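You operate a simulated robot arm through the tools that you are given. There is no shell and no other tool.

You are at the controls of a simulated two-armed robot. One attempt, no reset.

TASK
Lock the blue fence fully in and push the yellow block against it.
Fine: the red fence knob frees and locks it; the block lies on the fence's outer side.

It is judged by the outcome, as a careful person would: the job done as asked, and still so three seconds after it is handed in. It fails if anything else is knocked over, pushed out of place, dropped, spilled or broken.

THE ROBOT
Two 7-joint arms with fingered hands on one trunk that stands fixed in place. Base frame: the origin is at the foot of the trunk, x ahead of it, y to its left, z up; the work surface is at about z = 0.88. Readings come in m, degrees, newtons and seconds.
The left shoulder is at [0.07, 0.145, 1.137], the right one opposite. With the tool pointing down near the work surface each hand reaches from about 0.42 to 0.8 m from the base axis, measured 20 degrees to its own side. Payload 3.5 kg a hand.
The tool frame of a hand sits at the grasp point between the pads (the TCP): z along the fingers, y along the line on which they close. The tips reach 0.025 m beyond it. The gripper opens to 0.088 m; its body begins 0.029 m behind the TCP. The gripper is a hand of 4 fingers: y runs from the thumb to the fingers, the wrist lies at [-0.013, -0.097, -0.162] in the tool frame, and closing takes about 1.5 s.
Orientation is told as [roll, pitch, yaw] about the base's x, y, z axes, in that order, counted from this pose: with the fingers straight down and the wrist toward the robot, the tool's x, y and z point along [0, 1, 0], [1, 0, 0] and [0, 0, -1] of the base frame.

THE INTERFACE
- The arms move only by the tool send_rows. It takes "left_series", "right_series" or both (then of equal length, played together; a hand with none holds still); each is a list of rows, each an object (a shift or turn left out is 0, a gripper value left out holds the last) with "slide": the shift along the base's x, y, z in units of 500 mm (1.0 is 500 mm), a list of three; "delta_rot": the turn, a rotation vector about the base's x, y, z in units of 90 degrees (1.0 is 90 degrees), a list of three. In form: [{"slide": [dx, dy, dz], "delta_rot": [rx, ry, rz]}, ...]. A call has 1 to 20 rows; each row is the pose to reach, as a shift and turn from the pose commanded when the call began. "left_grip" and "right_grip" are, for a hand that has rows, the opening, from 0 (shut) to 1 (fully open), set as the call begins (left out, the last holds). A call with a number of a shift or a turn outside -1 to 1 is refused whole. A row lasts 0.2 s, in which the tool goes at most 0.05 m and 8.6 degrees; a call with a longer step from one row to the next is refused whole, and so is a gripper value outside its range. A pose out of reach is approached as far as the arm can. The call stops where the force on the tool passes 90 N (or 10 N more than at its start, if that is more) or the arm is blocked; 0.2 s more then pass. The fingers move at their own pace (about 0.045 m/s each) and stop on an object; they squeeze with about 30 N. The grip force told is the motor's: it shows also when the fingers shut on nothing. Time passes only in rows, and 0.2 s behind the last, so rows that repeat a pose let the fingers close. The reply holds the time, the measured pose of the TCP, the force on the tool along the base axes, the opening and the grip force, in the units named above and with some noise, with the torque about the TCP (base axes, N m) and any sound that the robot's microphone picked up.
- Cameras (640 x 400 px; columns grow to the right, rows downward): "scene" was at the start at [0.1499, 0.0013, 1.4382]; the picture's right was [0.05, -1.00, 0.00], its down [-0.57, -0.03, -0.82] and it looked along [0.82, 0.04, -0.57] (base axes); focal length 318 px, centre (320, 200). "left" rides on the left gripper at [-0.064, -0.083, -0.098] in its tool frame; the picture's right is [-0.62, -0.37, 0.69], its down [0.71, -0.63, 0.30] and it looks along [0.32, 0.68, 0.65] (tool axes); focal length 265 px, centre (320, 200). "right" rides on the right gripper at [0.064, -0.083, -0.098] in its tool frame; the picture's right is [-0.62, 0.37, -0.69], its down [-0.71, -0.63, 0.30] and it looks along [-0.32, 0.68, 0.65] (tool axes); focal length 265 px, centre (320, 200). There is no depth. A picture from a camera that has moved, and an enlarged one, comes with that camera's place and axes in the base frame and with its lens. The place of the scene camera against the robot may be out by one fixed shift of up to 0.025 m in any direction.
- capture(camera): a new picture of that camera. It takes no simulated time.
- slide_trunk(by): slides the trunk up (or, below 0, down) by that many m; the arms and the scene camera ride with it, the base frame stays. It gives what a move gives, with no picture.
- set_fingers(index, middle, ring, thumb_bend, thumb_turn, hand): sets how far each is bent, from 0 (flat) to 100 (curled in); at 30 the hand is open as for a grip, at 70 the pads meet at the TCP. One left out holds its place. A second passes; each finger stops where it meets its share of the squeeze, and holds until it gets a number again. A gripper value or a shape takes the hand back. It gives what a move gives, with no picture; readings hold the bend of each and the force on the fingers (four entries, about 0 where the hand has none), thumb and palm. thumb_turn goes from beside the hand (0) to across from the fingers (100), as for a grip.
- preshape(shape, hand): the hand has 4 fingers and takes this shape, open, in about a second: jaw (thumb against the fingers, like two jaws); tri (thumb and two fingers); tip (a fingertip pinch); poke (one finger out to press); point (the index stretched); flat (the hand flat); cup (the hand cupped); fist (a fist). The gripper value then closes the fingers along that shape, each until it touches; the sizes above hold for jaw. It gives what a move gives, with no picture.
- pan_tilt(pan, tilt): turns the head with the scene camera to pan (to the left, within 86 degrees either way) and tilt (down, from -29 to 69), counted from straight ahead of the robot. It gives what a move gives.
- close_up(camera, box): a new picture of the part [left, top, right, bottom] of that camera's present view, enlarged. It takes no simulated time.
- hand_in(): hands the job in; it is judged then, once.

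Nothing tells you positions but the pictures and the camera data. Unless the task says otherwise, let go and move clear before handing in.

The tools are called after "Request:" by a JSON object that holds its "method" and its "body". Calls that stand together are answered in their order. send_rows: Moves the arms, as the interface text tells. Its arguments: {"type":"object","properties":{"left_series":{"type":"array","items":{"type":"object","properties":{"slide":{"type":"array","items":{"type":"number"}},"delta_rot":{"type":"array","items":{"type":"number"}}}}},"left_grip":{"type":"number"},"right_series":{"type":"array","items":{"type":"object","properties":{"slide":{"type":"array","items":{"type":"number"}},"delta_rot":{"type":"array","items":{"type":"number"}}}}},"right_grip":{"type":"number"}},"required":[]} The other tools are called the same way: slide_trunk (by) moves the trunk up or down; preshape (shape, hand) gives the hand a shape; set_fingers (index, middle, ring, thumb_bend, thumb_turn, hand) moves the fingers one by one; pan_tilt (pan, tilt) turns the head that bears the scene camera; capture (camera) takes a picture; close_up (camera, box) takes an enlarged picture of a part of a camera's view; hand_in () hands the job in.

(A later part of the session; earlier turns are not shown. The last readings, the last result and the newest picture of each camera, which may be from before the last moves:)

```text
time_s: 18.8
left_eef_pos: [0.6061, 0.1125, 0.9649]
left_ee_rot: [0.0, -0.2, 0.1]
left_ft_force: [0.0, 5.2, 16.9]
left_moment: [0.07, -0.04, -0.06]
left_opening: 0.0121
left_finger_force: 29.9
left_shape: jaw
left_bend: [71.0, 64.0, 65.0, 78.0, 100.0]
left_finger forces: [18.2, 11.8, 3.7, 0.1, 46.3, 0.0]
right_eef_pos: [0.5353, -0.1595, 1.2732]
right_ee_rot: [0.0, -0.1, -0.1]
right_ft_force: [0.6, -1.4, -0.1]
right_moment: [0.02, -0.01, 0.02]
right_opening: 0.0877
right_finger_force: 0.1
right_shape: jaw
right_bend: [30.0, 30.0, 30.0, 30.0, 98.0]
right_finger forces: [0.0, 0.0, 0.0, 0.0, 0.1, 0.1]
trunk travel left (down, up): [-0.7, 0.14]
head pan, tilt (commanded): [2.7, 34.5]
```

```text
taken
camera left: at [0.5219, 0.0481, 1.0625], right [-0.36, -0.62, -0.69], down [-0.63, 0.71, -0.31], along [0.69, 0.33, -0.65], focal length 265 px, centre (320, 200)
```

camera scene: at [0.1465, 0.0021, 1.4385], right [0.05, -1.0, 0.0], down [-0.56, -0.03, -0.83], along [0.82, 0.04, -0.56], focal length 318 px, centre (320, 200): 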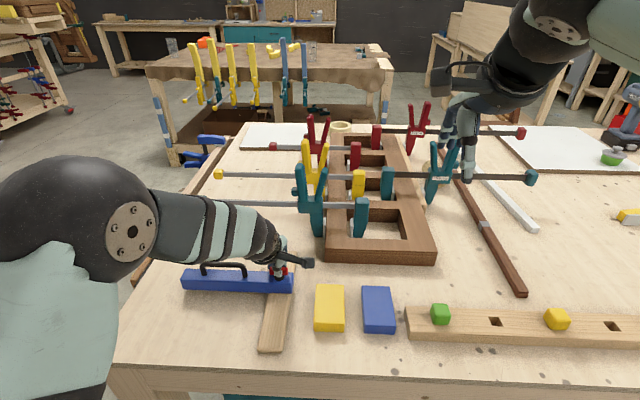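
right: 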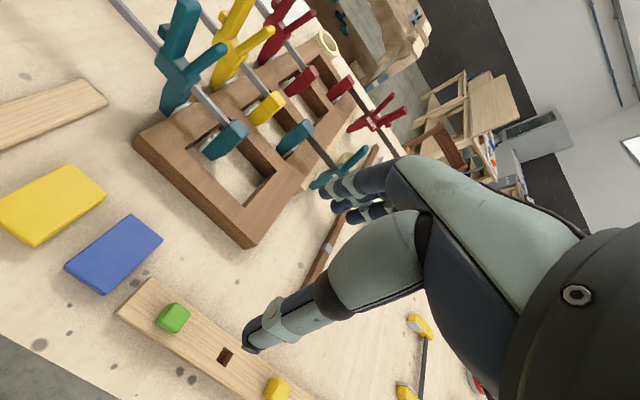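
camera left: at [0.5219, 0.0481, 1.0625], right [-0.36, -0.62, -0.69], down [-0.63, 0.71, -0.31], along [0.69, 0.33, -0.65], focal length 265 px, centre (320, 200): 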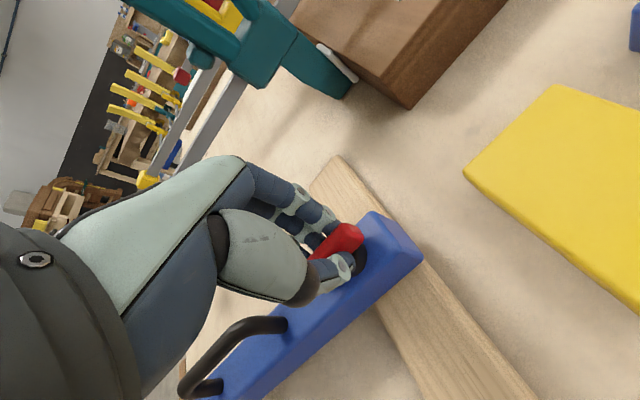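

The fence slides smoothly and is now at about x 0.606. I'll go on toward the far stop with shorter steps.

Request:
{"method": "send_rows", "body": {"left_series": [{"slide": [0.03, 0, 0]}, {"slide": [0.06, 0, 0]}, {"slide": [0.09, 0, 0]}, {"slide": [0.12, 0, 0]}, {"slide": [0.12, 0, 0]}]}}

Request:
{"method": "capture", "body": {"camera": "scene"}}

Request:
{"method": "capture", "body": {"camera": "left"}}

```text
time_s: 20.0
left_eef_pos: [0.6651, 0.1133, 0.9646]
left_ee_rot: [0.0, -0.1, 0.1]
left_ft_force: [0.0, 7.5, 15.8]
left_moment: [0.13, -0.08, -0.03]
left_opening: 0.012
left_finger_force: 30.5
left_shape: jaw
left_bend: [71.0, 64.0, 65.0, 78.0, 100.0]
left_finger forces: [17.8, 12.4, 3.9, 0.1, 43.9, 0.0]
right_eef_pos: [0.5344, -0.1606, 1.2733]
right_ee_rot: [-0.1, -0.1, 0.0]
right_ft_force: [-0.8, 0.5, -0.2]
right_moment: [0.02, 0.04, -0.01]
right_opening: 0.0879
right_finger_force: 0.0
right_shape: jaw
right_bend: [30.0, 30.0, 30.0, 30.0, 98.0]
right_finger forces: [0.0, 0.0, 0.0, 0.0, 0.0, 0.0]
trunk travel left (down, up): [-0.7, 0.14]
head pan, tilt (commanded): [2.7, 34.5]
```

```text
taken
camera scene: at [0.1468, 0.0027, 1.4385], right [0.05, -1.0, 0.0], down [-0.56, -0.03, -0.83], along [0.82, 0.04, -0.56], focal length 318 px, centre (320, 200)
```

scene: 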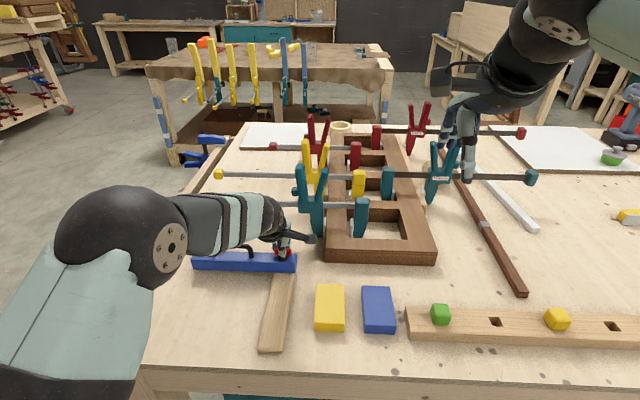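

```text
taken
camera left: at [0.5809, 0.048, 1.0625], right [-0.36, -0.62, -0.69], down [-0.63, 0.71, -0.31], along [0.69, 0.32, -0.65], focal length 265 px, centre (320, 200)
```

left: 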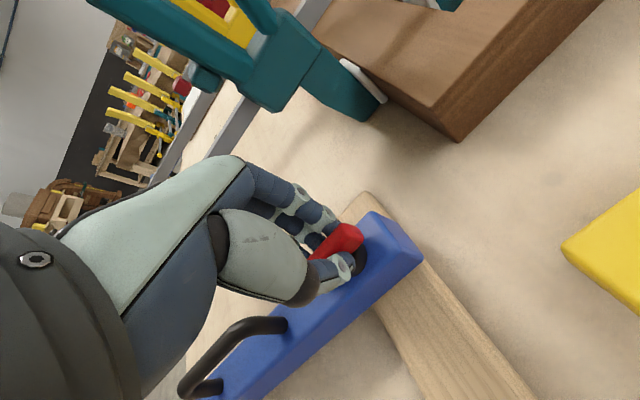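

The fence is at about x 0.665 and still free. I'll press on slowly until it meets the far stop.

Request:
{"method": "send_rows", "body": {"left_series": [{"slide": [0.012, 0, 0]}, {"slide": [0.024, 0, 0]}, {"slide": [0.036, 0, 0]}, {"slide": [0.048, 0, 0]}, {"slide": [0.06, 0, 0]}, {"slide": [0.06, 0, 0]}]}}

Request:
{"method": "capture", "body": {"camera": "left"}}

Request:
{"method": "close_up", "body": {"camera": "scene", "box": [180, 180, 380, 330]}}

```text
time_s: 21.4
left_eef_pos: [0.694, 0.1127, 0.9655]
left_ee_rot: [0.0, -0.2, 0.0]
left_ft_force: [-0.4, 6.5, 14.3]
left_moment: [0.08, -0.01, -0.02]
left_opening: 0.0119
left_finger_force: 30.1
left_shape: jaw
left_bend: [71.0, 64.0, 66.0, 78.0, 100.0]
left_finger forces: [17.4, 11.6, 3.6, 0.1, 43.5, 0.1]
right_eef_pos: [0.5359, -0.1595, 1.2715]
right_ee_rot: [0.0, -0.1, 0.0]
right_ft_force: [0.9, 0.8, 0.2]
right_moment: [0.0, 0.0, 0.0]
right_opening: 0.0874
right_finger_force: 0.1
right_shape: jaw
right_bend: [30.0, 30.0, 30.0, 30.0, 98.0]
right_finger forces: [0.0, 0.0, 0.1, 0.0, 0.0, 0.1]
trunk travel left (down, up): [-0.7, 0.14]
head pan, tilt (commanded): [2.7, 34.5]
```

```text
taken
camera left: at [0.6102, 0.0481, 1.0626], right [-0.37, -0.62, -0.69], down [-0.63, 0.71, -0.31], along [0.69, 0.32, -0.65], focal length 265 px, centre (320, 200)
```

left: 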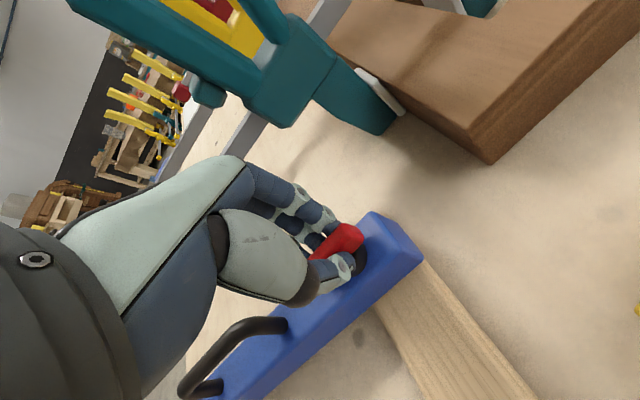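

```text
2.67 times, centred on (280, 255) of scene
camera zoom: at [0.1466, 0.0023, 1.4385], right [0.05, -1.0, 0.0], down [-0.56, -0.03, -0.83], along [0.82, 0.04, -0.56], focal length 848 px, centre (427, 53)
```

zoom: 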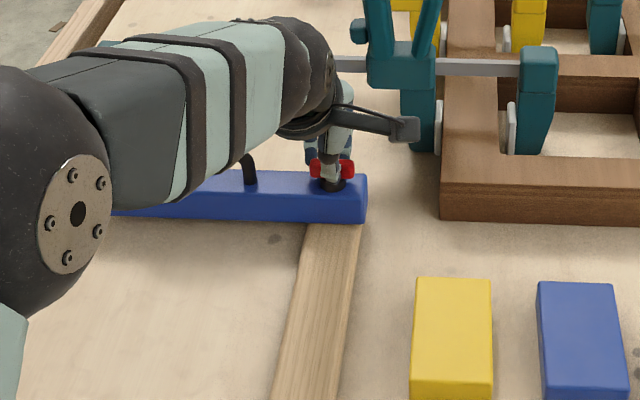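

There is no stop yet at x 0.694 and the clamp is still well clear. I'll continue in small steps.

Request:
{"method": "send_rows", "body": {"left_series": [{"slide": [0.008, 0, 0]}, {"slide": [0.016, 0, 0]}, {"slide": [0.024, 0, 0]}, {"slide": [0.032, 0, 0]}, {"slide": [0.032, 0, 0]}]}}

Request:
{"method": "capture", "body": {"camera": "left"}}

Request:
{"method": "close_up", "body": {"camera": "scene", "box": [180, 180, 380, 330]}}

```text
time_s: 22.6
left_eef_pos: [0.7036, 0.1108, 0.9652]
left_ee_rot: [0.0, -0.2, -0.1]
left_ft_force: [-21.1, 4.5, 12.1]
left_moment: [0.11, 0.63, -0.01]
left_opening: 0.0125
left_finger_force: 29.5
left_shape: jaw
left_bend: [71.0, 72.0, 70.0, 76.0, 100.0]
left_finger forces: [8.7, 3.3, 2.6, 0.0, 52.2, 0.1]
right_eef_pos: [0.5301, -0.161, 1.2758]
right_ee_rot: [-0.1, -0.2, 0.0]
right_ft_force: [-0.1, -0.3, 0.0]
right_moment: [0.0, 0.01, 0.06]
right_opening: 0.0876
right_finger_force: 0.1
right_shape: jaw
right_bend: [30.0, 30.0, 30.0, 30.0, 98.0]
right_finger forces: [0.0, 0.1, 0.0, 0.0, 0.0, 0.0]
trunk travel left (down, up): [-0.7, 0.14]
head pan, tilt (commanded): [2.7, 34.5]
```

```text
taken
camera left: at [0.6213, 0.047, 1.0635], right [-0.37, -0.62, -0.69], down [-0.63, 0.72, -0.31], along [0.68, 0.32, -0.65], focal length 265 px, centre (320, 200)
```

left: 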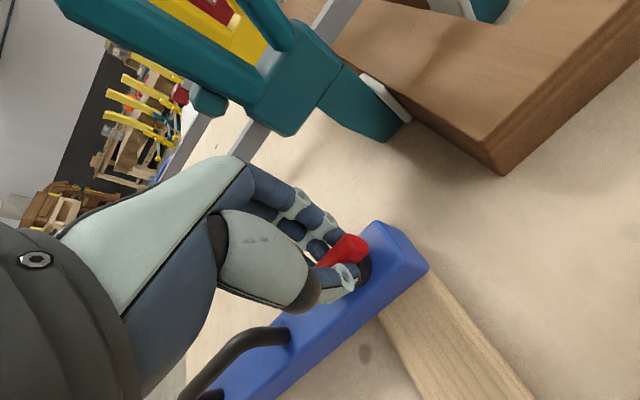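

```text
2.67 times, centred on (280, 255) of scene
camera zoom: at [0.1414, 0.0018, 1.439], right [0.05, -1.0, 0.0], down [-0.56, -0.03, -0.83], along [0.83, 0.04, -0.56], focal length 848 px, centre (427, 53)
```

zoom: 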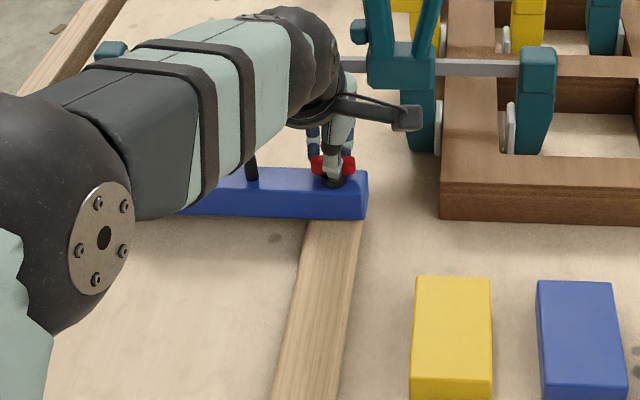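

The push force rose to 21 N at about x 0.70, so the fence is against the far stop, fully in after 0.2 m of travel. I'll ease the pressure and start turning the knob back clockwise to lock it.

Request:
{"method": "send_rows", "body": {"left_series": [{"slide": [-0.008, 0, 0]}, {"slide": [-0.01, 0, 0], "delta_rot": [0, 0, -0.08]}, {"slide": [-0.01, 0, 0], "delta_rot": [0, 0, -0.16]}, {"slide": [-0.01, 0, 0], "delta_rot": [0, 0, -0.24]}, {"slide": [-0.01, 0, 0], "delta_rot": [0, 0, -0.32]}, {"slide": [-0.01, 0, 0], "delta_rot": [0, 0, -0.4]}, {"slide": [-0.01, 0, 0], "delta_rot": [0, 0, -0.4]}]}}

Request:
{"method": "capture", "body": {"camera": "left"}}

Request:
{"method": "close_up", "body": {"camera": "scene", "box": [180, 180, 380, 330]}}

```text
time_s: 24.2
left_eef_pos: [0.7035, 0.1112, 0.966]
left_ee_rot: [0.2, -0.1, -36.1]
left_ft_force: [-12.5, 2.9, 11.3]
left_moment: [0.18, 0.42, 0.0]
left_opening: 0.0119
left_finger_force: 30.5
left_shape: jaw
left_bend: [71.0, 72.0, 70.0, 77.0, 98.0]
left_finger forces: [14.7, 2.0, 0.1, 0.1, 39.5, 0.1]
right_eef_pos: [0.5324, -0.1614, 1.2743]
right_ee_rot: [0.0, -0.2, 0.0]
right_ft_force: [-0.7, 0.1, -0.7]
right_moment: [-0.01, 0.0, -0.02]
right_opening: 0.0877
right_finger_force: 0.1
right_shape: jaw
right_bend: [30.0, 30.0, 30.0, 30.0, 98.0]
right_finger forces: [0.0, 0.1, 0.0, 0.1, 0.1, 0.1]
trunk travel left (down, up): [-0.7, 0.14]
head pan, tilt (commanded): [2.7, 34.5]
```

```text
taken
camera left: at [0.5977, 0.1093, 1.0631], right [-0.66, -0.28, -0.7], down [-0.09, 0.95, -0.3], along [0.75, -0.14, -0.65], focal length 265 px, centre (320, 200)
```

left: 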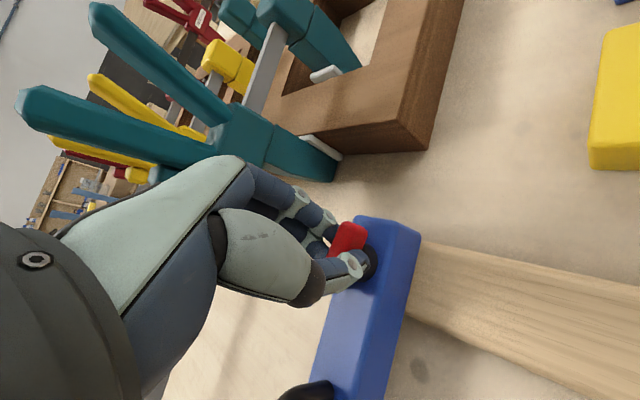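

```text
2.67 times, centred on (280, 255) of scene
camera zoom: at [0.144, 0.0014, 1.4388], right [0.05, -1.0, 0.0], down [-0.56, -0.03, -0.83], along [0.83, 0.04, -0.56], focal length 848 px, centre (427, 53)
```

zoom: 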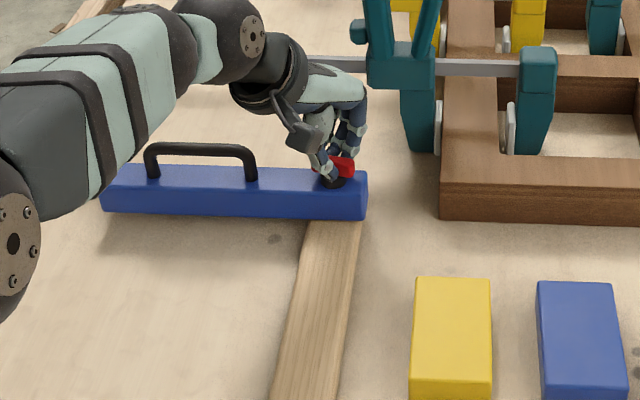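

The lever follows, and the hand stays clear of the clamp. I'll continue the clockwise turn.

Request:
{"method": "send_rows", "body": {"left_series": [{"slide": [-0.002, 0, 0], "delta_rot": [0, 0, -0.08]}, {"slide": [-0.003, 0, 0], "delta_rot": [0, 0, -0.16]}, {"slide": [-0.004, 0, 0], "delta_rot": [0, 0, -0.24]}, {"slide": [-0.004, 0, 0], "delta_rot": [0, 0, -0.32]}, {"slide": [-0.004, 0, 0], "delta_rot": [0, 0, -0.32]}]}}

Request:
{"method": "capture", "body": {"camera": "left"}}

Request:
{"method": "close_up", "body": {"camera": "scene", "box": [180, 180, 380, 330]}}

```text
time_s: 25.4
left_eef_pos: [0.6891, 0.1113, 0.9653]
left_ee_rot: [0.2, -0.2, -64.7]
left_ft_force: [1.4, 9.6, 6.4]
left_moment: [0.23, -0.06, 0.01]
left_opening: 0.0109
left_finger_force: 30.1
left_shape: jaw
left_bend: [71.0, 72.0, 70.0, 78.0, 98.0]
left_finger forces: [18.5, 5.1, 0.0, 0.1, 32.1, 0.0]
left hand out of reach, approached as far as the arm can: row 4, 5
right_eef_pos: [0.5341, -0.1626, 1.2736]
right_ee_rot: [0.1, -0.2, -0.1]
right_ft_force: [-0.3, 0.1, 0.3]
right_moment: [-0.02, 0.01, 0.01]
right_opening: 0.0876
right_finger_force: 0.1
right_shape: jaw
right_bend: [30.0, 30.0, 30.0, 30.0, 98.0]
right_finger forces: [0.0, 0.0, 0.0, 0.1, 0.1, 0.0]
trunk travel left (down, up): [-0.7, 0.14]
head pan, tilt (commanded): [2.7, 34.5]
```

```text
taken
camera left: at [0.5956, 0.1598, 1.0632], right [-0.71, 0.07, -0.7], down [0.38, 0.87, -0.3], along [0.59, -0.48, -0.65], focal length 265 px, centre (320, 200)
```

left: 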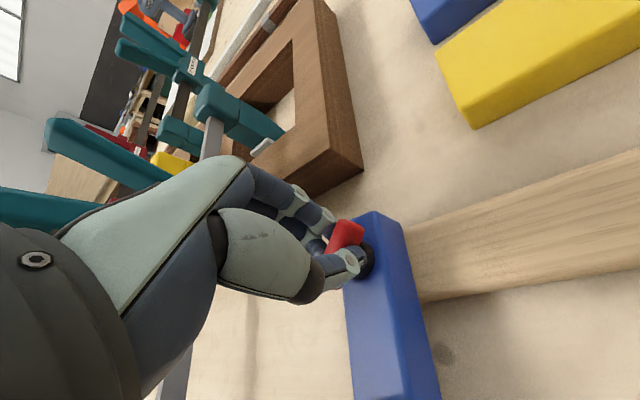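

```text
2.67 times, centred on (280, 255) of scene
camera zoom: at [0.146, 0.0003, 1.4387], right [0.05, -1.0, 0.0], down [-0.56, -0.03, -0.83], along [0.82, 0.04, -0.56], focal length 848 px, centre (427, 53)
```

zoom: 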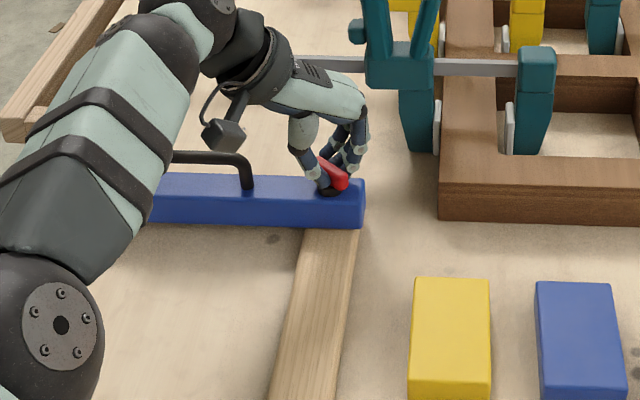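

At yaw −65° the arm ran out of reach and dragged the still-free fence back about 1 cm. I'll rotate back to about −45° and re-seat the fence against the stop before trying another wrist posture.

Request:
{"method": "send_rows", "body": {"left_series": [{"slide": [0, 0, 0], "delta_rot": [0, 0, 0.08]}, {"slide": [0.0, 0, 0], "delta_rot": [0, 0, 0.16]}, {"slide": [0.004, 0, 0], "delta_rot": [0, 0, 0.22]}, {"slide": [0.01, 0, 0], "delta_rot": [0, 0, 0.22]}, {"slide": [0.01, 0, 0], "delta_rot": [0, 0, 0.22]}]}}

Request:
{"method": "close_up", "body": {"camera": "scene", "box": [180, 180, 380, 330]}}

Request:
{"method": "capture", "body": {"camera": "left"}}

```text
time_s: 26.6
left_eef_pos: [0.6937, 0.1125, 0.9649]
left_ee_rot: [0.1, -0.3, -44.9]
left_ft_force: [-0.4, 6.0, 18.5]
left_moment: [0.22, 0.13, -0.03]
left_opening: 0.011
left_finger_force: 30.5
left_shape: jaw
left_bend: [71.0, 72.0, 70.0, 78.0, 99.0]
left_finger forces: [18.8, 6.5, 0.7, 0.0, 41.3, 0.1]
right_eef_pos: [0.5333, -0.1609, 1.2742]
right_ee_rot: [-0.1, -0.2, 0.0]
right_ft_force: [0.2, 0.1, 0.0]
right_moment: [0.0, 0.01, -0.02]
right_opening: 0.0874
right_finger_force: 0.1
right_shape: jaw
right_bend: [30.0, 30.0, 30.0, 30.0, 98.0]
right_finger forces: [0.0, 0.0, 0.0, 0.1, 0.0, 0.0]
trunk travel left (down, up): [-0.7, 0.14]
head pan, tilt (commanded): [2.7, 34.5]
```

```text
2.67 times, centred on (280, 255) of scene
camera zoom: at [0.1454, 0.0028, 1.4387], right [0.05, -1.0, 0.0], down [-0.56, -0.03, -0.83], along [0.82, 0.04, -0.56], focal length 848 px, centre (427, 53)
```

zoom: 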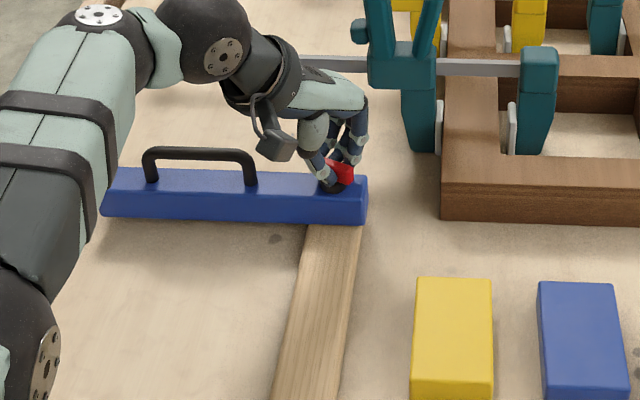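

```text
taken
camera left: at [0.5889, 0.1262, 1.0628], right [-0.7, -0.18, -0.7], down [0.06, 0.95, -0.31], along [0.72, -0.25, -0.65], focal length 265 px, centre (320, 200)
```

left: 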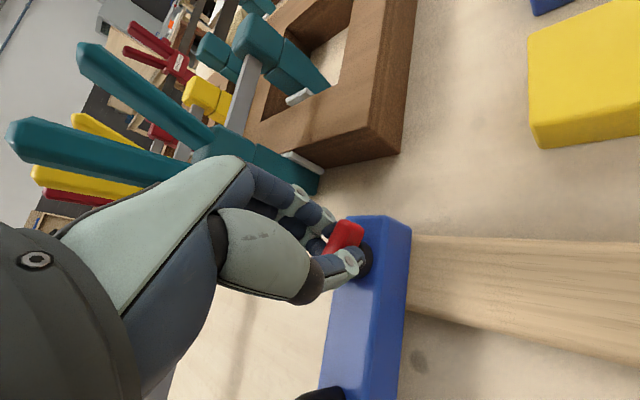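

The fence is a few millimetres short of the stop. I'll tilt the hand about its pinch axis, which brings the wrist nearer to me and extends the reach, raise it slightly and push the fence back onto the stop.

Request:
{"method": "send_rows", "body": {"left_series": [{"slide": [0.0, 0, 0.005], "delta_rot": [0.049, -0.049, 0]}, {"slide": [0.003, 0, 0.01], "delta_rot": [0.098, -0.098, 0]}, {"slide": [0.006, 0, 0.014], "delta_rot": [0.147, -0.147, 0]}, {"slide": [0.01, 0, 0.018], "delta_rot": [0.196, -0.196, 0]}, {"slide": [0.016, 0, 0.018], "delta_rot": [0.196, -0.196, 0]}, {"slide": [0.022, 0, 0.018], "delta_rot": [0.196, -0.196, 0]}, {"slide": [0.022, 0, 0.018], "delta_rot": [0.196, -0.196, 0]}]}}

Request:
{"method": "close_up", "body": {"camera": "scene", "box": [180, 180, 380, 330]}}

Request:
{"method": "capture", "body": {"camera": "left"}}

```text
time_s: 28.2
left_eef_pos: [0.7069, 0.1093, 0.9711]
left_ee_rot: [25.0, 0.2, -45.1]
left_ft_force: [-0.1, -0.5, 1.0]
left_moment: [-0.05, 0.04, -0.01]
left_opening: 0.0077
left_finger_force: 29.7
left_shape: jaw
left_bend: [73.0, 73.0, 70.0, 84.0, 96.0]
left_finger forces: [0.1, 0.0, 0.1, 0.0, 0.1, 0.0]
left hand out of reach, approached as far as the arm can: row 2, 3, 4
right_eef_pos: [0.5365, -0.1633, 1.2716]
right_ee_rot: [0.2, 0.0, 0.0]
right_ft_force: [-0.2, -0.4, 0.3]
right_moment: [0.0, -0.02, 0.01]
right_opening: 0.0876
right_finger_force: 0.1
right_shape: jaw
right_bend: [30.0, 30.0, 30.0, 30.0, 98.0]
right_finger forces: [0.1, 0.0, 0.1, 0.0, 0.1, 0.0]
trunk travel left (down, up): [-0.7, 0.14]
head pan, tilt (commanded): [2.7, 34.5]
```

```text
2.67 times, centred on (280, 255) of scene
camera zoom: at [0.1499, -0.0007, 1.4381], right [0.05, -1.0, 0.0], down [-0.57, -0.03, -0.82], along [0.82, 0.04, -0.57], focal length 848 px, centre (427, 53)
```

zoom: 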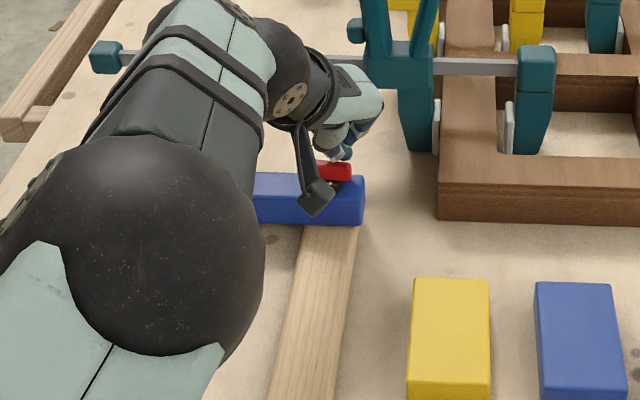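

```text
taken
camera left: at [0.578, 0.0986, 1.0331], right [-0.45, 0.07, -0.89], down [0.1, 0.99, 0.03], along [0.89, -0.08, -0.46], focal length 265 px, centre (320, 200)
```

left: 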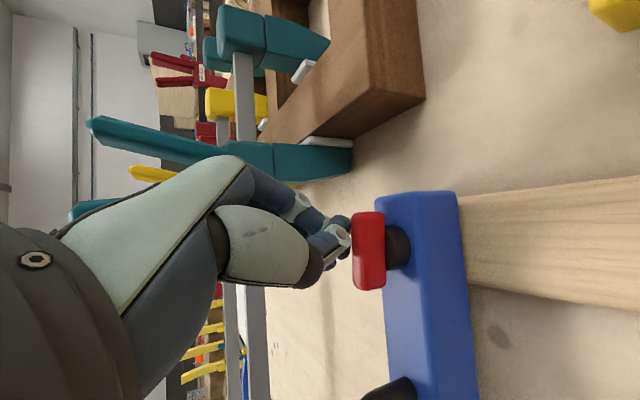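

The fingers slipped off the lever during the tilt and the lever has swung back along the fence (free). I'll lift the hand clear, bring it back to neutral and use a single-finger poke to swing the lever instead.

Request:
{"method": "send_rows", "body": {"left_series": [{"slide": [0, 0, 0.05]}, {"slide": [-0.01, 0, 0.12]}, {"slide": [-0.02, 0, 0.2], "delta_rot": [-0.05, 0.05, 0]}, {"slide": [-0.03, 0, 0.25], "delta_rot": [-0.1, 0.1, 0]}, {"slide": [-0.04, 0, 0.25], "delta_rot": [-0.15, 0.15, 0]}, {"slide": [-0.05, 0, 0.25], "delta_rot": [-0.196, 0.196, 0]}, {"slide": [-0.05, 0, 0.25], "delta_rot": [-0.196, 0.196, 0]}]}}

Request:
{"method": "send_rows", "body": {"left_series": [{"delta_rot": [0, 0, 0.08]}, {"delta_rot": [0, 0, 0.16]}, {"delta_rot": [0, 0, 0.24]}, {"delta_rot": [0, 0, 0.32]}, {"delta_rot": [0, 0, 0.4]}, {"delta_rot": [0, 0, 0.48]}, {"delta_rot": [0, 0, 0.5]}, {"delta_rot": [0, 0, 0.5]}]}}

Request:
{"method": "preshape", "body": {"hand": "left", "shape": "poke"}}

Request:
{"method": "capture", "body": {"camera": "scene"}}

Request:
{"method": "capture", "body": {"camera": "left"}}

```text
time_s: 29.8
left_eef_pos: [0.6814, 0.1103, 1.0954]
left_ee_rot: [0.0, 0.0, -44.9]
left_ft_force: [0.3, 0.4, 0.2]
left_moment: [0.02, -0.02, 0.0]
left_opening: 0.0079
left_finger_force: 30.4
left_shape: jaw
left_bend: [73.0, 73.0, 70.0, 84.0, 96.0]
left_finger forces: [0.1, 0.0, 0.0, 0.0, 0.1, 0.0]
right_eef_pos: [0.5365, -0.1617, 1.272]
right_ee_rot: [0.0, -0.1, 0.0]
right_ft_force: [-0.8, 0.7, 0.6]
right_moment: [-0.01, 0.03, 0.01]
right_opening: 0.0877
right_finger_force: 0.0
right_shape: jaw
right_bend: [30.0, 30.0, 30.0, 30.0, 98.0]
right_finger forces: [0.0, 0.1, 0.0, 0.0, 0.1, 0.0]
trunk travel left (down, up): [-0.7, 0.14]
head pan, tilt (commanded): [2.7, 34.5]
```

```text
time_s: 31.6
left_eef_pos: [0.6821, 0.112, 1.0962]
left_ee_rot: [0.0, 0.1, 0.1]
left_ft_force: [0.1, -0.4, 0.0]
left_moment: [-0.01, 0.0, -0.03]
left_opening: 0.0081
left_finger_force: 29.9
left_shape: jaw
left_bend: [73.0, 73.0, 70.0, 84.0, 96.0]
left_finger forces: [0.0, 0.0, 0.0, 0.0, 0.0, 0.0]
right_eef_pos: [0.5377, -0.1623, 1.2714]
right_ee_rot: [0.0, 0.0, 0.0]
right_ft_force: [0.1, -1.2, 0.5]
right_moment: [0.01, -0.01, -0.01]
right_opening: 0.0873
right_finger_force: 0.1
right_shape: jaw
right_bend: [30.0, 30.0, 30.0, 30.0, 98.0]
right_finger forces: [0.0, 0.0, 0.0, 0.0, 0.0, 0.0]
trunk travel left (down, up): [-0.7, 0.14]
head pan, tilt (commanded): [2.7, 34.5]
```

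```text
time_s: 32.5
left_eef_pos: [0.6814, 0.1119, 1.0967]
left_ee_rot: [0.0, 0.0, 0.0]
left_ft_force: [1.0, 0.0, -0.4]
left_moment: [0.03, 0.0, -0.01]
left_opening: 0.0001
left_finger_force: 0.0
left_shape: poke
left_bend: [70.0, 70.0, 99.0, 100.0, 89.0]
left_finger forces: [0.1, 0.0, 0.0, 0.0, 0.0, 0.0]
right_eef_pos: [0.5377, -0.1601, 1.2713]
right_ee_rot: [0.0, 0.0, 0.0]
right_ft_force: [0.1, -0.1, 0.3]
right_moment: [-0.01, 0.0, -0.02]
right_opening: 0.0874
right_finger_force: 0.0
right_shape: jaw
right_bend: [30.0, 30.0, 30.0, 30.0, 98.0]
right_finger forces: [0.0, 0.0, 0.0, 0.1, 0.0, 0.0]
trunk travel left (down, up): [-0.7, 0.14]
head pan, tilt (commanded): [2.7, 34.5]
```

```text
taken
camera scene: at [0.15, 0.0012, 1.4382], right [0.05, -1.0, 0.0], down [-0.57, -0.03, -0.82], along [0.82, 0.04, -0.57], focal length 318 px, centre (320, 200)
```

scene: 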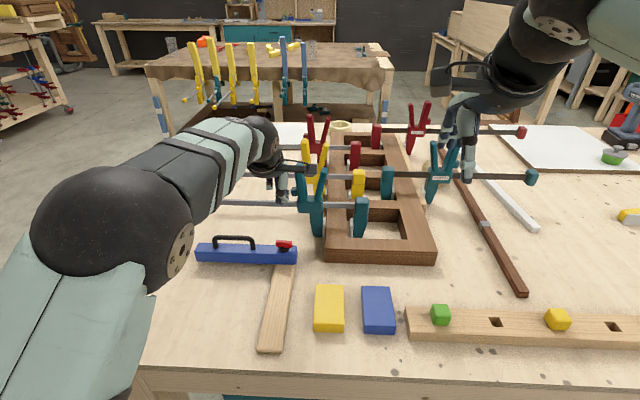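

```text
taken
camera left: at [0.5986, 0.0466, 1.1946], right [-0.37, -0.62, -0.69], down [-0.63, 0.71, -0.3], along [0.68, 0.32, -0.65], focal length 265 px, centre (320, 200)
```

left: 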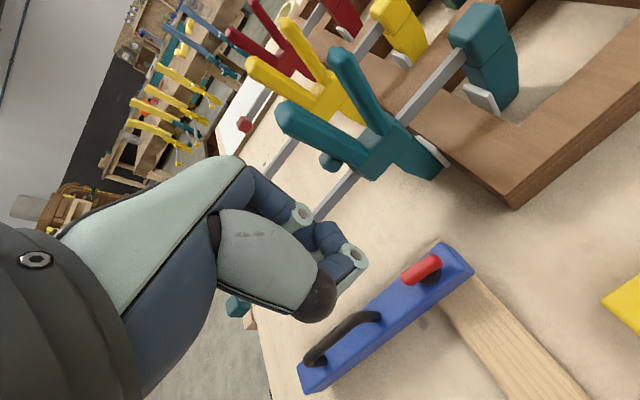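

Request:
{"method": "close_up", "body": {"camera": "left", "box": [200, 150, 400, 350]}}

Request:
{"method": "close_up", "body": {"camera": "scene", "box": [180, 120, 340, 280]}}

Request:
{"method": "close_up", "body": {"camera": "left", "box": [290, 230, 490, 400]}}

```text
2.00 times, centred on (300, 250) of left
camera zoom: at [0.5986, 0.0466, 1.1946], right [-0.37, -0.62, -0.69], down [-0.63, 0.71, -0.3], along [0.68, 0.32, -0.65], focal length 531 px, centre (360, 100)
```

zoom: 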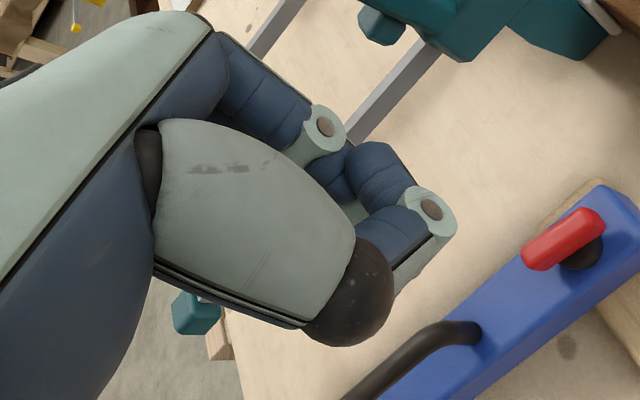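

```text
2.50 times, centred on (260, 200) of scene
camera zoom: at [0.15, 0.0012, 1.4382], right [0.05, -1.0, 0.0], down [-0.57, -0.03, -0.82], along [0.82, 0.04, -0.57], focal length 795 px, centre (470, 200)
```

zoom: 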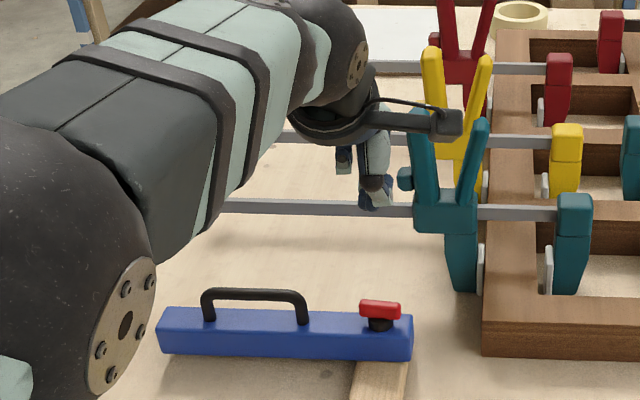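

```text
2.35 times, centred on (390, 315) of left
camera zoom: at [0.5986, 0.0466, 1.1946], right [-0.37, -0.62, -0.69], down [-0.63, 0.71, -0.3], along [0.68, 0.32, -0.65], focal length 624 px, centre (155, -71)
```

zoom: 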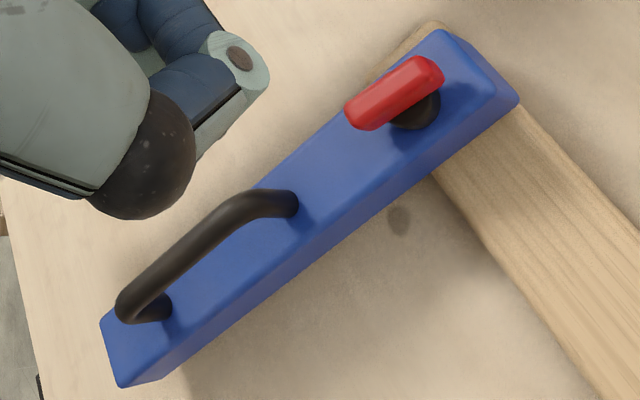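

The lever lies along the fence again and the fence is about 8 mm short of the stop. The poke shape is stubby, so I'll shape the hand with just the index out and look at it.

Request:
{"method": "set_fingers", "body": {"hand": "left", "index": 40, "middle": 100, "ring": 100, "thumb_bend": 100, "thumb_turn": 90}}

Request:
{"method": "close_up", "body": {"camera": "left", "box": [200, 150, 440, 350]}}

Request:
{"method": "close_up", "body": {"camera": "scene", "box": [240, 140, 340, 240]}}

```text
time_s: 33.5
left_eef_pos: [0.6819, 0.1105, 1.0964]
left_ee_rot: [-0.1, 0.1, 0.0]
left_ft_force: [-0.2, -0.1, 0.6]
left_moment: [-0.01, 0.01, -0.01]
left_opening: 0.0179
left_finger_force: 0.0
left_shape: fingers
left_bend: [40.0, 100.0, 100.0, 97.0, 91.0]
left_finger forces: [0.0, 0.0, 0.1, 0.0, 0.0, 0.0]
right_eef_pos: [0.5379, -0.161, 1.2715]
right_ee_rot: [0.1, 0.0, -0.1]
right_ft_force: [-0.8, -0.3, -0.7]
right_moment: [-0.02, 0.01, 0.02]
right_opening: 0.0877
right_finger_force: 0.1
right_shape: jaw
right_bend: [30.0, 30.0, 30.0, 30.0, 98.0]
right_finger forces: [0.0, 0.0, 0.0, 0.0, 0.1, 0.1]
trunk travel left (down, up): [-0.7, 0.14]
head pan, tilt (commanded): [2.7, 34.5]
```

```text
2.00 times, centred on (320, 250) of left
camera zoom: at [0.5986, 0.0466, 1.1946], right [-0.37, -0.62, -0.69], down [-0.63, 0.71, -0.3], along [0.68, 0.32, -0.65], focal length 531 px, centre (320, 100)
```

zoom: 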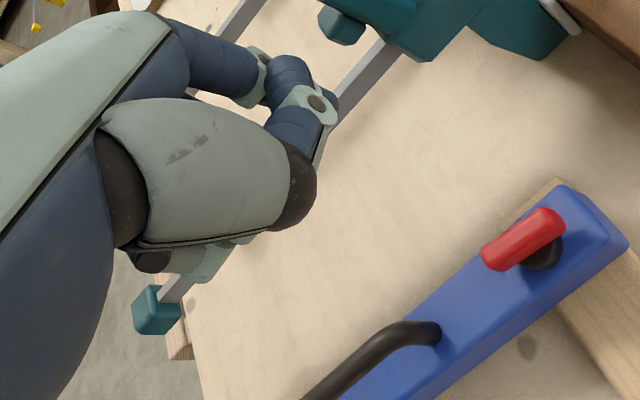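

```text
4.00 times, centred on (290, 190) of scene
camera zoom: at [0.15, 0.0012, 1.4382], right [0.05, -1.0, 0.0], down [-0.57, -0.03, -0.82], along [0.82, 0.04, -0.57], focal length 1273 px, centre (440, 240)
```

zoom: 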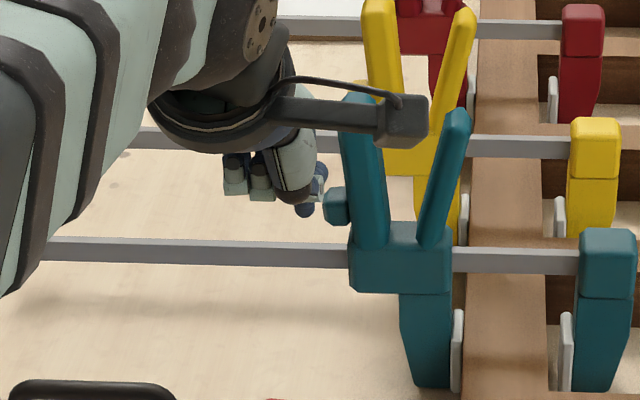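

Only the index sticks out now, with its tip seeming to lie about 3 cm ahead of and 2 cm below the TCP. I'll bring it in front of the lever's left end, still above the fence, and check the picture.

Request:
{"method": "send_rows", "body": {"left_series": [{"slide": [-0.05, 0.024, 0]}, {"slide": [-0.104, 0.048, -0.02]}, {"slide": [-0.104, 0.048, -0.08]}, {"slide": [-0.104, 0.048, -0.14]}, {"slide": [-0.104, 0.048, -0.14]}]}}

Request:
{"method": "capture", "body": {"camera": "left"}}

Request:
{"method": "close_up", "body": {"camera": "scene", "box": [220, 180, 320, 280]}}

```text
time_s: 34.7
left_eef_pos: [0.6306, 0.1361, 1.0264]
left_ee_rot: [0.0, -0.1, 0.0]
left_ft_force: [0.9, 0.1, 0.4]
left_moment: [0.01, -0.05, 0.0]
left_opening: 0.0178
left_finger_force: 0.0
left_shape: fingers
left_bend: [40.0, 100.0, 100.0, 97.0, 91.0]
left_finger forces: [0.1, 0.1, 0.0, 0.0, 0.0, 0.0]
right_eef_pos: [0.5373, -0.1616, 1.2722]
right_ee_rot: [0.0, 0.1, 0.0]
right_ft_force: [0.3, 0.3, 0.0]
right_moment: [-0.02, 0.03, 0.0]
right_opening: 0.0875
right_finger_force: 0.1
right_shape: jaw
right_bend: [30.0, 30.0, 30.0, 30.0, 98.0]
right_finger forces: [0.1, 0.0, 0.0, 0.0, 0.1, 0.0]
trunk travel left (down, up): [-0.7, 0.14]
head pan, tilt (commanded): [2.7, 34.5]
```

```text
taken
camera left: at [0.5472, 0.0716, 1.1246], right [-0.37, -0.62, -0.69], down [-0.63, 0.71, -0.3], along [0.68, 0.32, -0.65], focal length 265 px, centre (320, 200)
```

left: 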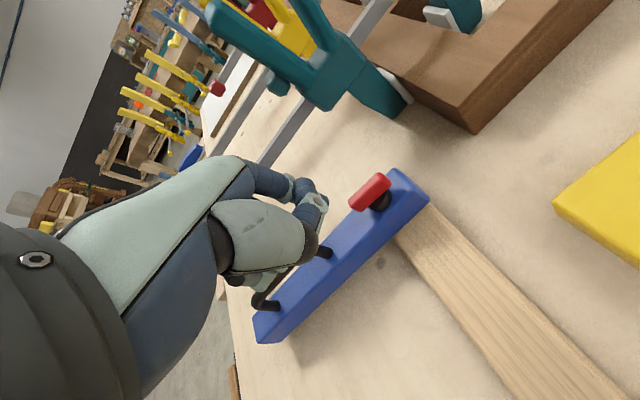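

```text
4.00 times, centred on (270, 230) of scene
camera zoom: at [0.1488, 0.0013, 1.4383], right [0.05, -1.0, 0.0], down [-0.57, -0.03, -0.82], along [0.82, 0.04, -0.57], focal length 1273 px, centre (520, 80)
```

zoom: 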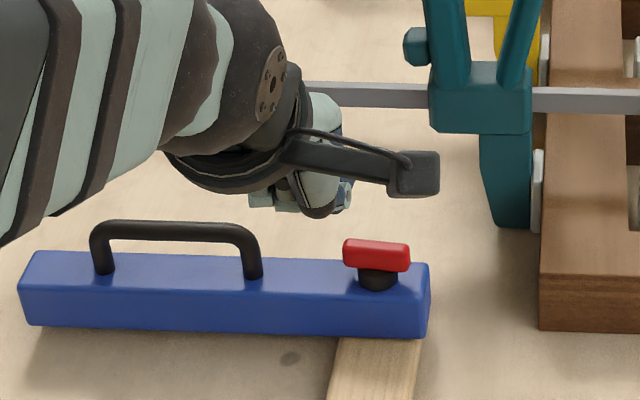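

Request:
{"method": "set_fingers", "body": {"hand": "left", "index": 20}}

Request:
{"method": "close_up", "body": {"camera": "left", "box": [220, 130, 440, 330]}}

Request:
{"method": "close_up", "body": {"camera": "scene", "box": [230, 190, 310, 260]}}

Request:
{"method": "capture", "body": {"camera": "right"}}

```text
time_s: 35.7
left_eef_pos: [0.6308, 0.1358, 1.0262]
left_ee_rot: [-0.1, 0.0, 0.1]
left_ft_force: [-1.2, -0.3, 0.6]
left_moment: [-0.02, 0.01, 0.01]
left_opening: 0.0253
left_finger_force: 0.0
left_shape: fingers
left_bend: [20.0, 100.0, 100.0, 100.0, 92.0]
left_finger forces: [0.0, 0.1, 0.0, 0.1, 0.1, 0.0]
right_eef_pos: [0.5375, -0.1611, 1.2705]
right_ee_rot: [0.0, 0.0, 0.1]
right_ft_force: [-0.3, 0.5, 0.6]
right_moment: [0.04, 0.0, 0.04]
right_opening: 0.0879
right_finger_force: 0.0
right_shape: jaw
right_bend: [30.0, 30.0, 30.0, 30.0, 98.0]
right_finger forces: [0.0, 0.1, 0.0, 0.1, 0.0, 0.0]
trunk travel left (down, up): [-0.7, 0.14]
head pan, tilt (commanded): [2.7, 34.5]
```

```text
2.00 times, centred on (330, 230) of left
camera zoom: at [0.5481, 0.0715, 1.1243], right [-0.37, -0.62, -0.69], down [-0.63, 0.71, -0.3], along [0.68, 0.32, -0.65], focal length 531 px, centre (300, 140)
```

zoom: 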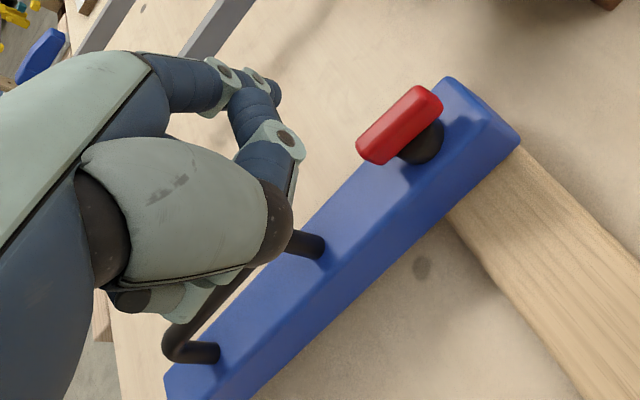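

```text
5.71 times, centred on (270, 225) of scene
camera zoom: at [0.1499, 0.0013, 1.4382], right [0.05, -1.0, 0.0], down [-0.57, -0.03, -0.82], along [0.82, 0.04, -0.57], focal length 1818 px, centre (606, 57)
```

zoom: 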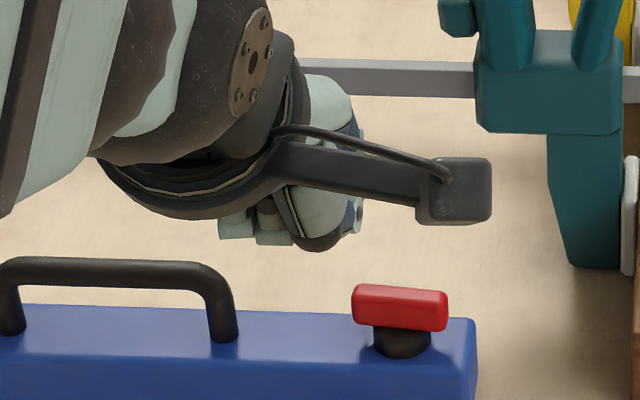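

```text
taken
camera right: at [0.453, -0.0966, 1.3701], right [0.37, -0.62, 0.69], down [-0.63, -0.71, -0.3], along [0.68, -0.32, -0.65], focal length 265 px, centre (320, 200)
```

right: 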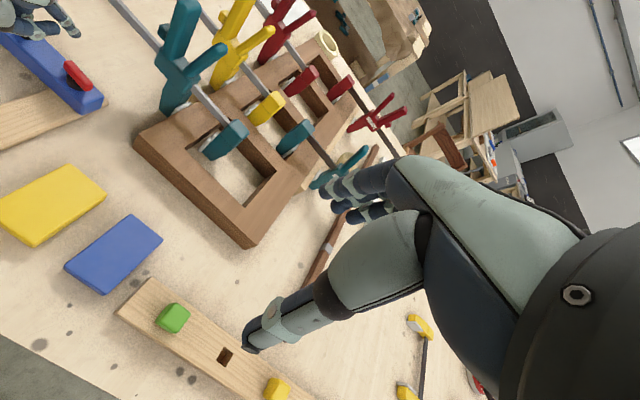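

The right-hand camera can see this area, so I'll turn and shift the right hand well clear of everything to watch the knob and index finger from the side.

Request:
{"method": "send_rows", "body": {"right_series": [{"slide": [-0.005, 0.012, -0.019], "delta_rot": [0, 0, 0.078]}, {"slide": [-0.01, 0.024, -0.038], "delta_rot": [0, 0, 0.156]}, {"slide": [-0.015, 0.037, -0.056], "delta_rot": [0, 0, 0.233]}, {"slide": [-0.02, 0.049, -0.075], "delta_rot": [0, 0, 0.311]}, {"slide": [-0.025, 0.061, -0.094], "delta_rot": [0, 0, 0.389]}, {"slide": [-0.03, 0.073, -0.113], "delta_rot": [0, 0, 0.467]}, {"slide": [-0.036, 0.085, -0.132], "delta_rot": [0, 0, 0.544]}, {"slide": [-0.041, 0.098, -0.15], "delta_rot": [0, 0, 0.622]}, {"slide": [-0.046, 0.11, -0.169], "delta_rot": [0, 0, 0.7]}, {"slide": [-0.051, 0.122, -0.188], "delta_rot": [0, 0, 0.778]}, {"slide": [-0.051, 0.122, -0.188], "delta_rot": [0, 0, 0.778]}]}}

Request:
{"method": "capture", "body": {"camera": "right"}}

Request:
{"method": "capture", "body": {"camera": "scene"}}

```text
time_s: 38.1
left_eef_pos: [0.6313, 0.1366, 1.0262]
left_ee_rot: [0.0, 0.0, 0.1]
left_ft_force: [0.4, 0.3, -0.7]
left_moment: [-0.01, 0.0, 0.0]
left_opening: 0.0254
left_finger_force: 0.1
left_shape: fingers
left_bend: [20.0, 100.0, 100.0, 100.0, 92.0]
left_finger forces: [0.0, 0.1, 0.0, 0.0, 0.0, 0.0]
right_eef_pos: [0.5125, -0.1004, 1.1781]
right_ee_rot: [0.1, 0.0, 70.1]
right_ft_force: [-0.9, -0.9, -0.7]
right_moment: [-0.04, 0.02, 0.01]
right_opening: 0.0875
right_finger_force: 0.0
right_shape: jaw
right_bend: [30.0, 30.0, 30.0, 30.0, 98.0]
right_finger forces: [0.1, 0.1, 0.0, 0.1, 0.0, 0.1]
trunk travel left (down, up): [-0.7, 0.14]
head pan, tilt (commanded): [2.7, 34.5]
```

```text
taken
camera right: at [0.4226, -0.1559, 1.2759], right [0.71, 0.14, 0.69], down [0.46, -0.84, -0.3], along [0.54, 0.53, -0.65], focal length 265 px, centre (320, 200)
```

right: 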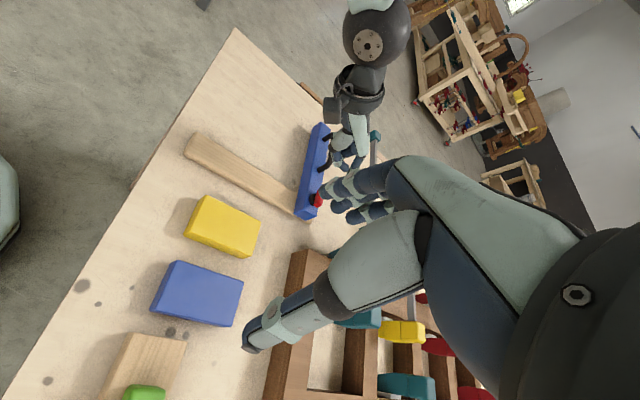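

```text
taken
camera scene: at [0.1496, 0.0011, 1.4382], right [0.05, -1.0, 0.0], down [-0.57, -0.03, -0.82], along [0.82, 0.04, -0.57], focal length 318 px, centre (320, 200)
```

scene: 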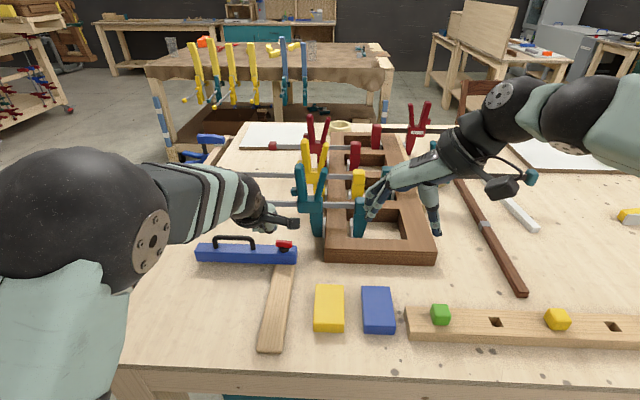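

Request:
{"method": "preshape", "body": {"hand": "right", "shape": "fist"}}

Request:
{"method": "capture", "body": {"camera": "right"}}

Request:
{"method": "close_up", "body": {"camera": "right", "box": [260, 90, 400, 230]}}

```text
time_s: 39.0
left_eef_pos: [0.632, 0.1357, 1.0259]
left_ee_rot: [0.0, 0.0, -0.1]
left_ft_force: [0.4, 0.3, -0.3]
left_moment: [-0.02, 0.01, -0.01]
left_opening: 0.0256
left_finger_force: 0.0
left_shape: fingers
left_bend: [20.0, 100.0, 100.0, 100.0, 92.0]
left_finger forces: [0.0, 0.1, 0.1, 0.0, 0.0, 0.0]
right_eef_pos: [0.5133, -0.0997, 1.1783]
right_ee_rot: [0.0, 0.1, 70.0]
right_ft_force: [0.3, 0.4, -0.3]
right_moment: [0.0, 0.02, 0.02]
right_opening: 0.0
right_finger_force: 0.1
right_shape: fist
right_bend: [100.0, 100.0, 100.0, 86.0, 85.0]
right_finger forces: [0.0, 0.0, 0.1, 0.1, 0.0, 0.0]
trunk travel left (down, up): [-0.7, 0.14]
head pan, tilt (commanded): [2.7, 34.5]
```

```text
taken
camera right: at [0.423, -0.1556, 1.2759], right [0.71, 0.13, 0.69], down [0.46, -0.84, -0.3], along [0.54, 0.53, -0.65], focal length 265 px, centre (320, 200)
```

right: 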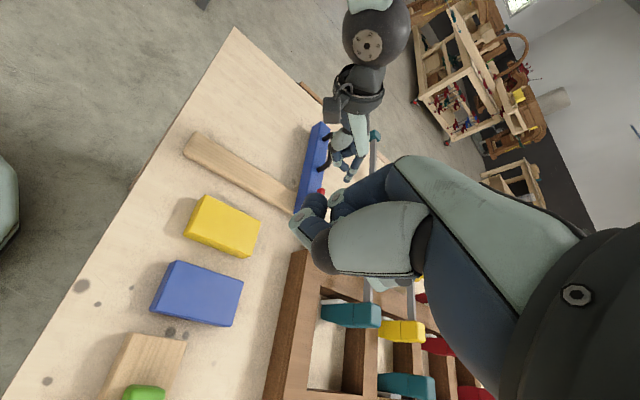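

```text
2.86 times, centred on (330, 160) of right
camera zoom: at [0.423, -0.1556, 1.2759], right [0.71, 0.13, 0.69], down [0.46, -0.84, -0.3], along [0.54, 0.53, -0.65], focal length 758 px, centre (291, 314)
```

zoom: 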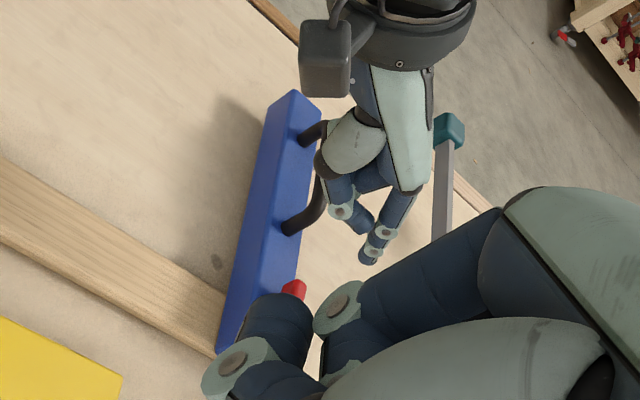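

Request:
{"method": "send_rows", "body": {"right_series": [{"slide": [0.01, -0.05, 0.04]}, {"slide": [0.03, -0.12, 0.08]}, {"slide": [0.04, -0.18, 0.12]}, {"slide": [0.04, -0.18, 0.12]}]}}

Request:
{"method": "capture", "body": {"camera": "right"}}

Request:
{"method": "close_up", "body": {"camera": "right", "box": [230, 60, 370, 200]}}

```text
time_s: 40.0
left_eef_pos: [0.6315, 0.1373, 1.0271]
left_ee_rot: [0.0, 0.0, 0.0]
left_ft_force: [0.6, -0.2, 0.1]
left_moment: [0.01, 0.04, -0.02]
left_opening: 0.0254
left_finger_force: 0.0
left_shape: fingers
left_bend: [20.0, 100.0, 100.0, 100.0, 92.0]
left_finger forces: [0.1, 0.1, 0.0, 0.0, 0.0, 0.0]
right_eef_pos: [0.5302, -0.1894, 1.2357]
right_ee_rot: [-0.1, 0.0, 70.0]
right_ft_force: [-0.1, 0.4, 0.1]
right_moment: [0.0, 0.03, -0.05]
right_opening: 0.0
right_finger_force: 0.1
right_shape: fist
right_bend: [100.0, 100.0, 100.0, 86.0, 85.0]
right_finger forces: [0.0, 0.0, 0.0, 0.0, 0.0, 0.0]
trunk travel left (down, up): [-0.7, 0.14]
head pan, tilt (commanded): [2.7, 34.5]
```

```text
taken
camera right: at [0.4401, -0.2457, 1.3339], right [0.71, 0.13, 0.69], down [0.46, -0.84, -0.3], along [0.54, 0.53, -0.65], focal length 265 px, centre (320, 200)
```

right: 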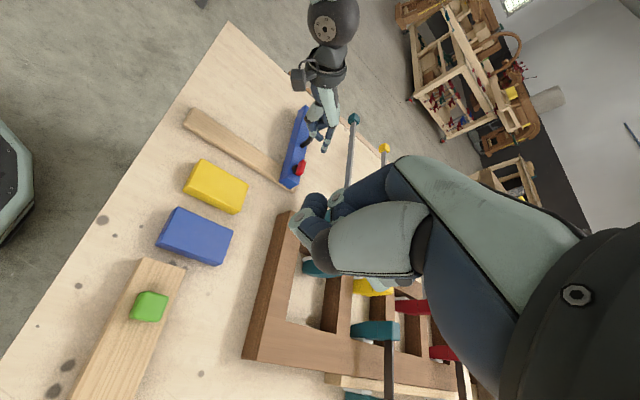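

```text
2.86 times, centred on (300, 130) of right
camera zoom: at [0.4401, -0.2457, 1.3339], right [0.71, 0.13, 0.69], down [0.46, -0.84, -0.3], along [0.54, 0.53, -0.65], focal length 758 px, centre (377, 400)
```

zoom: 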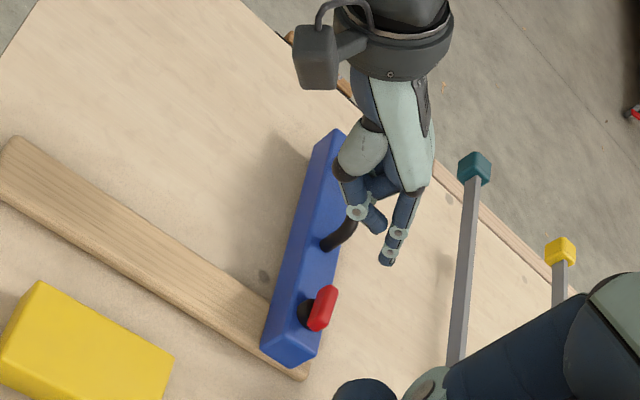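

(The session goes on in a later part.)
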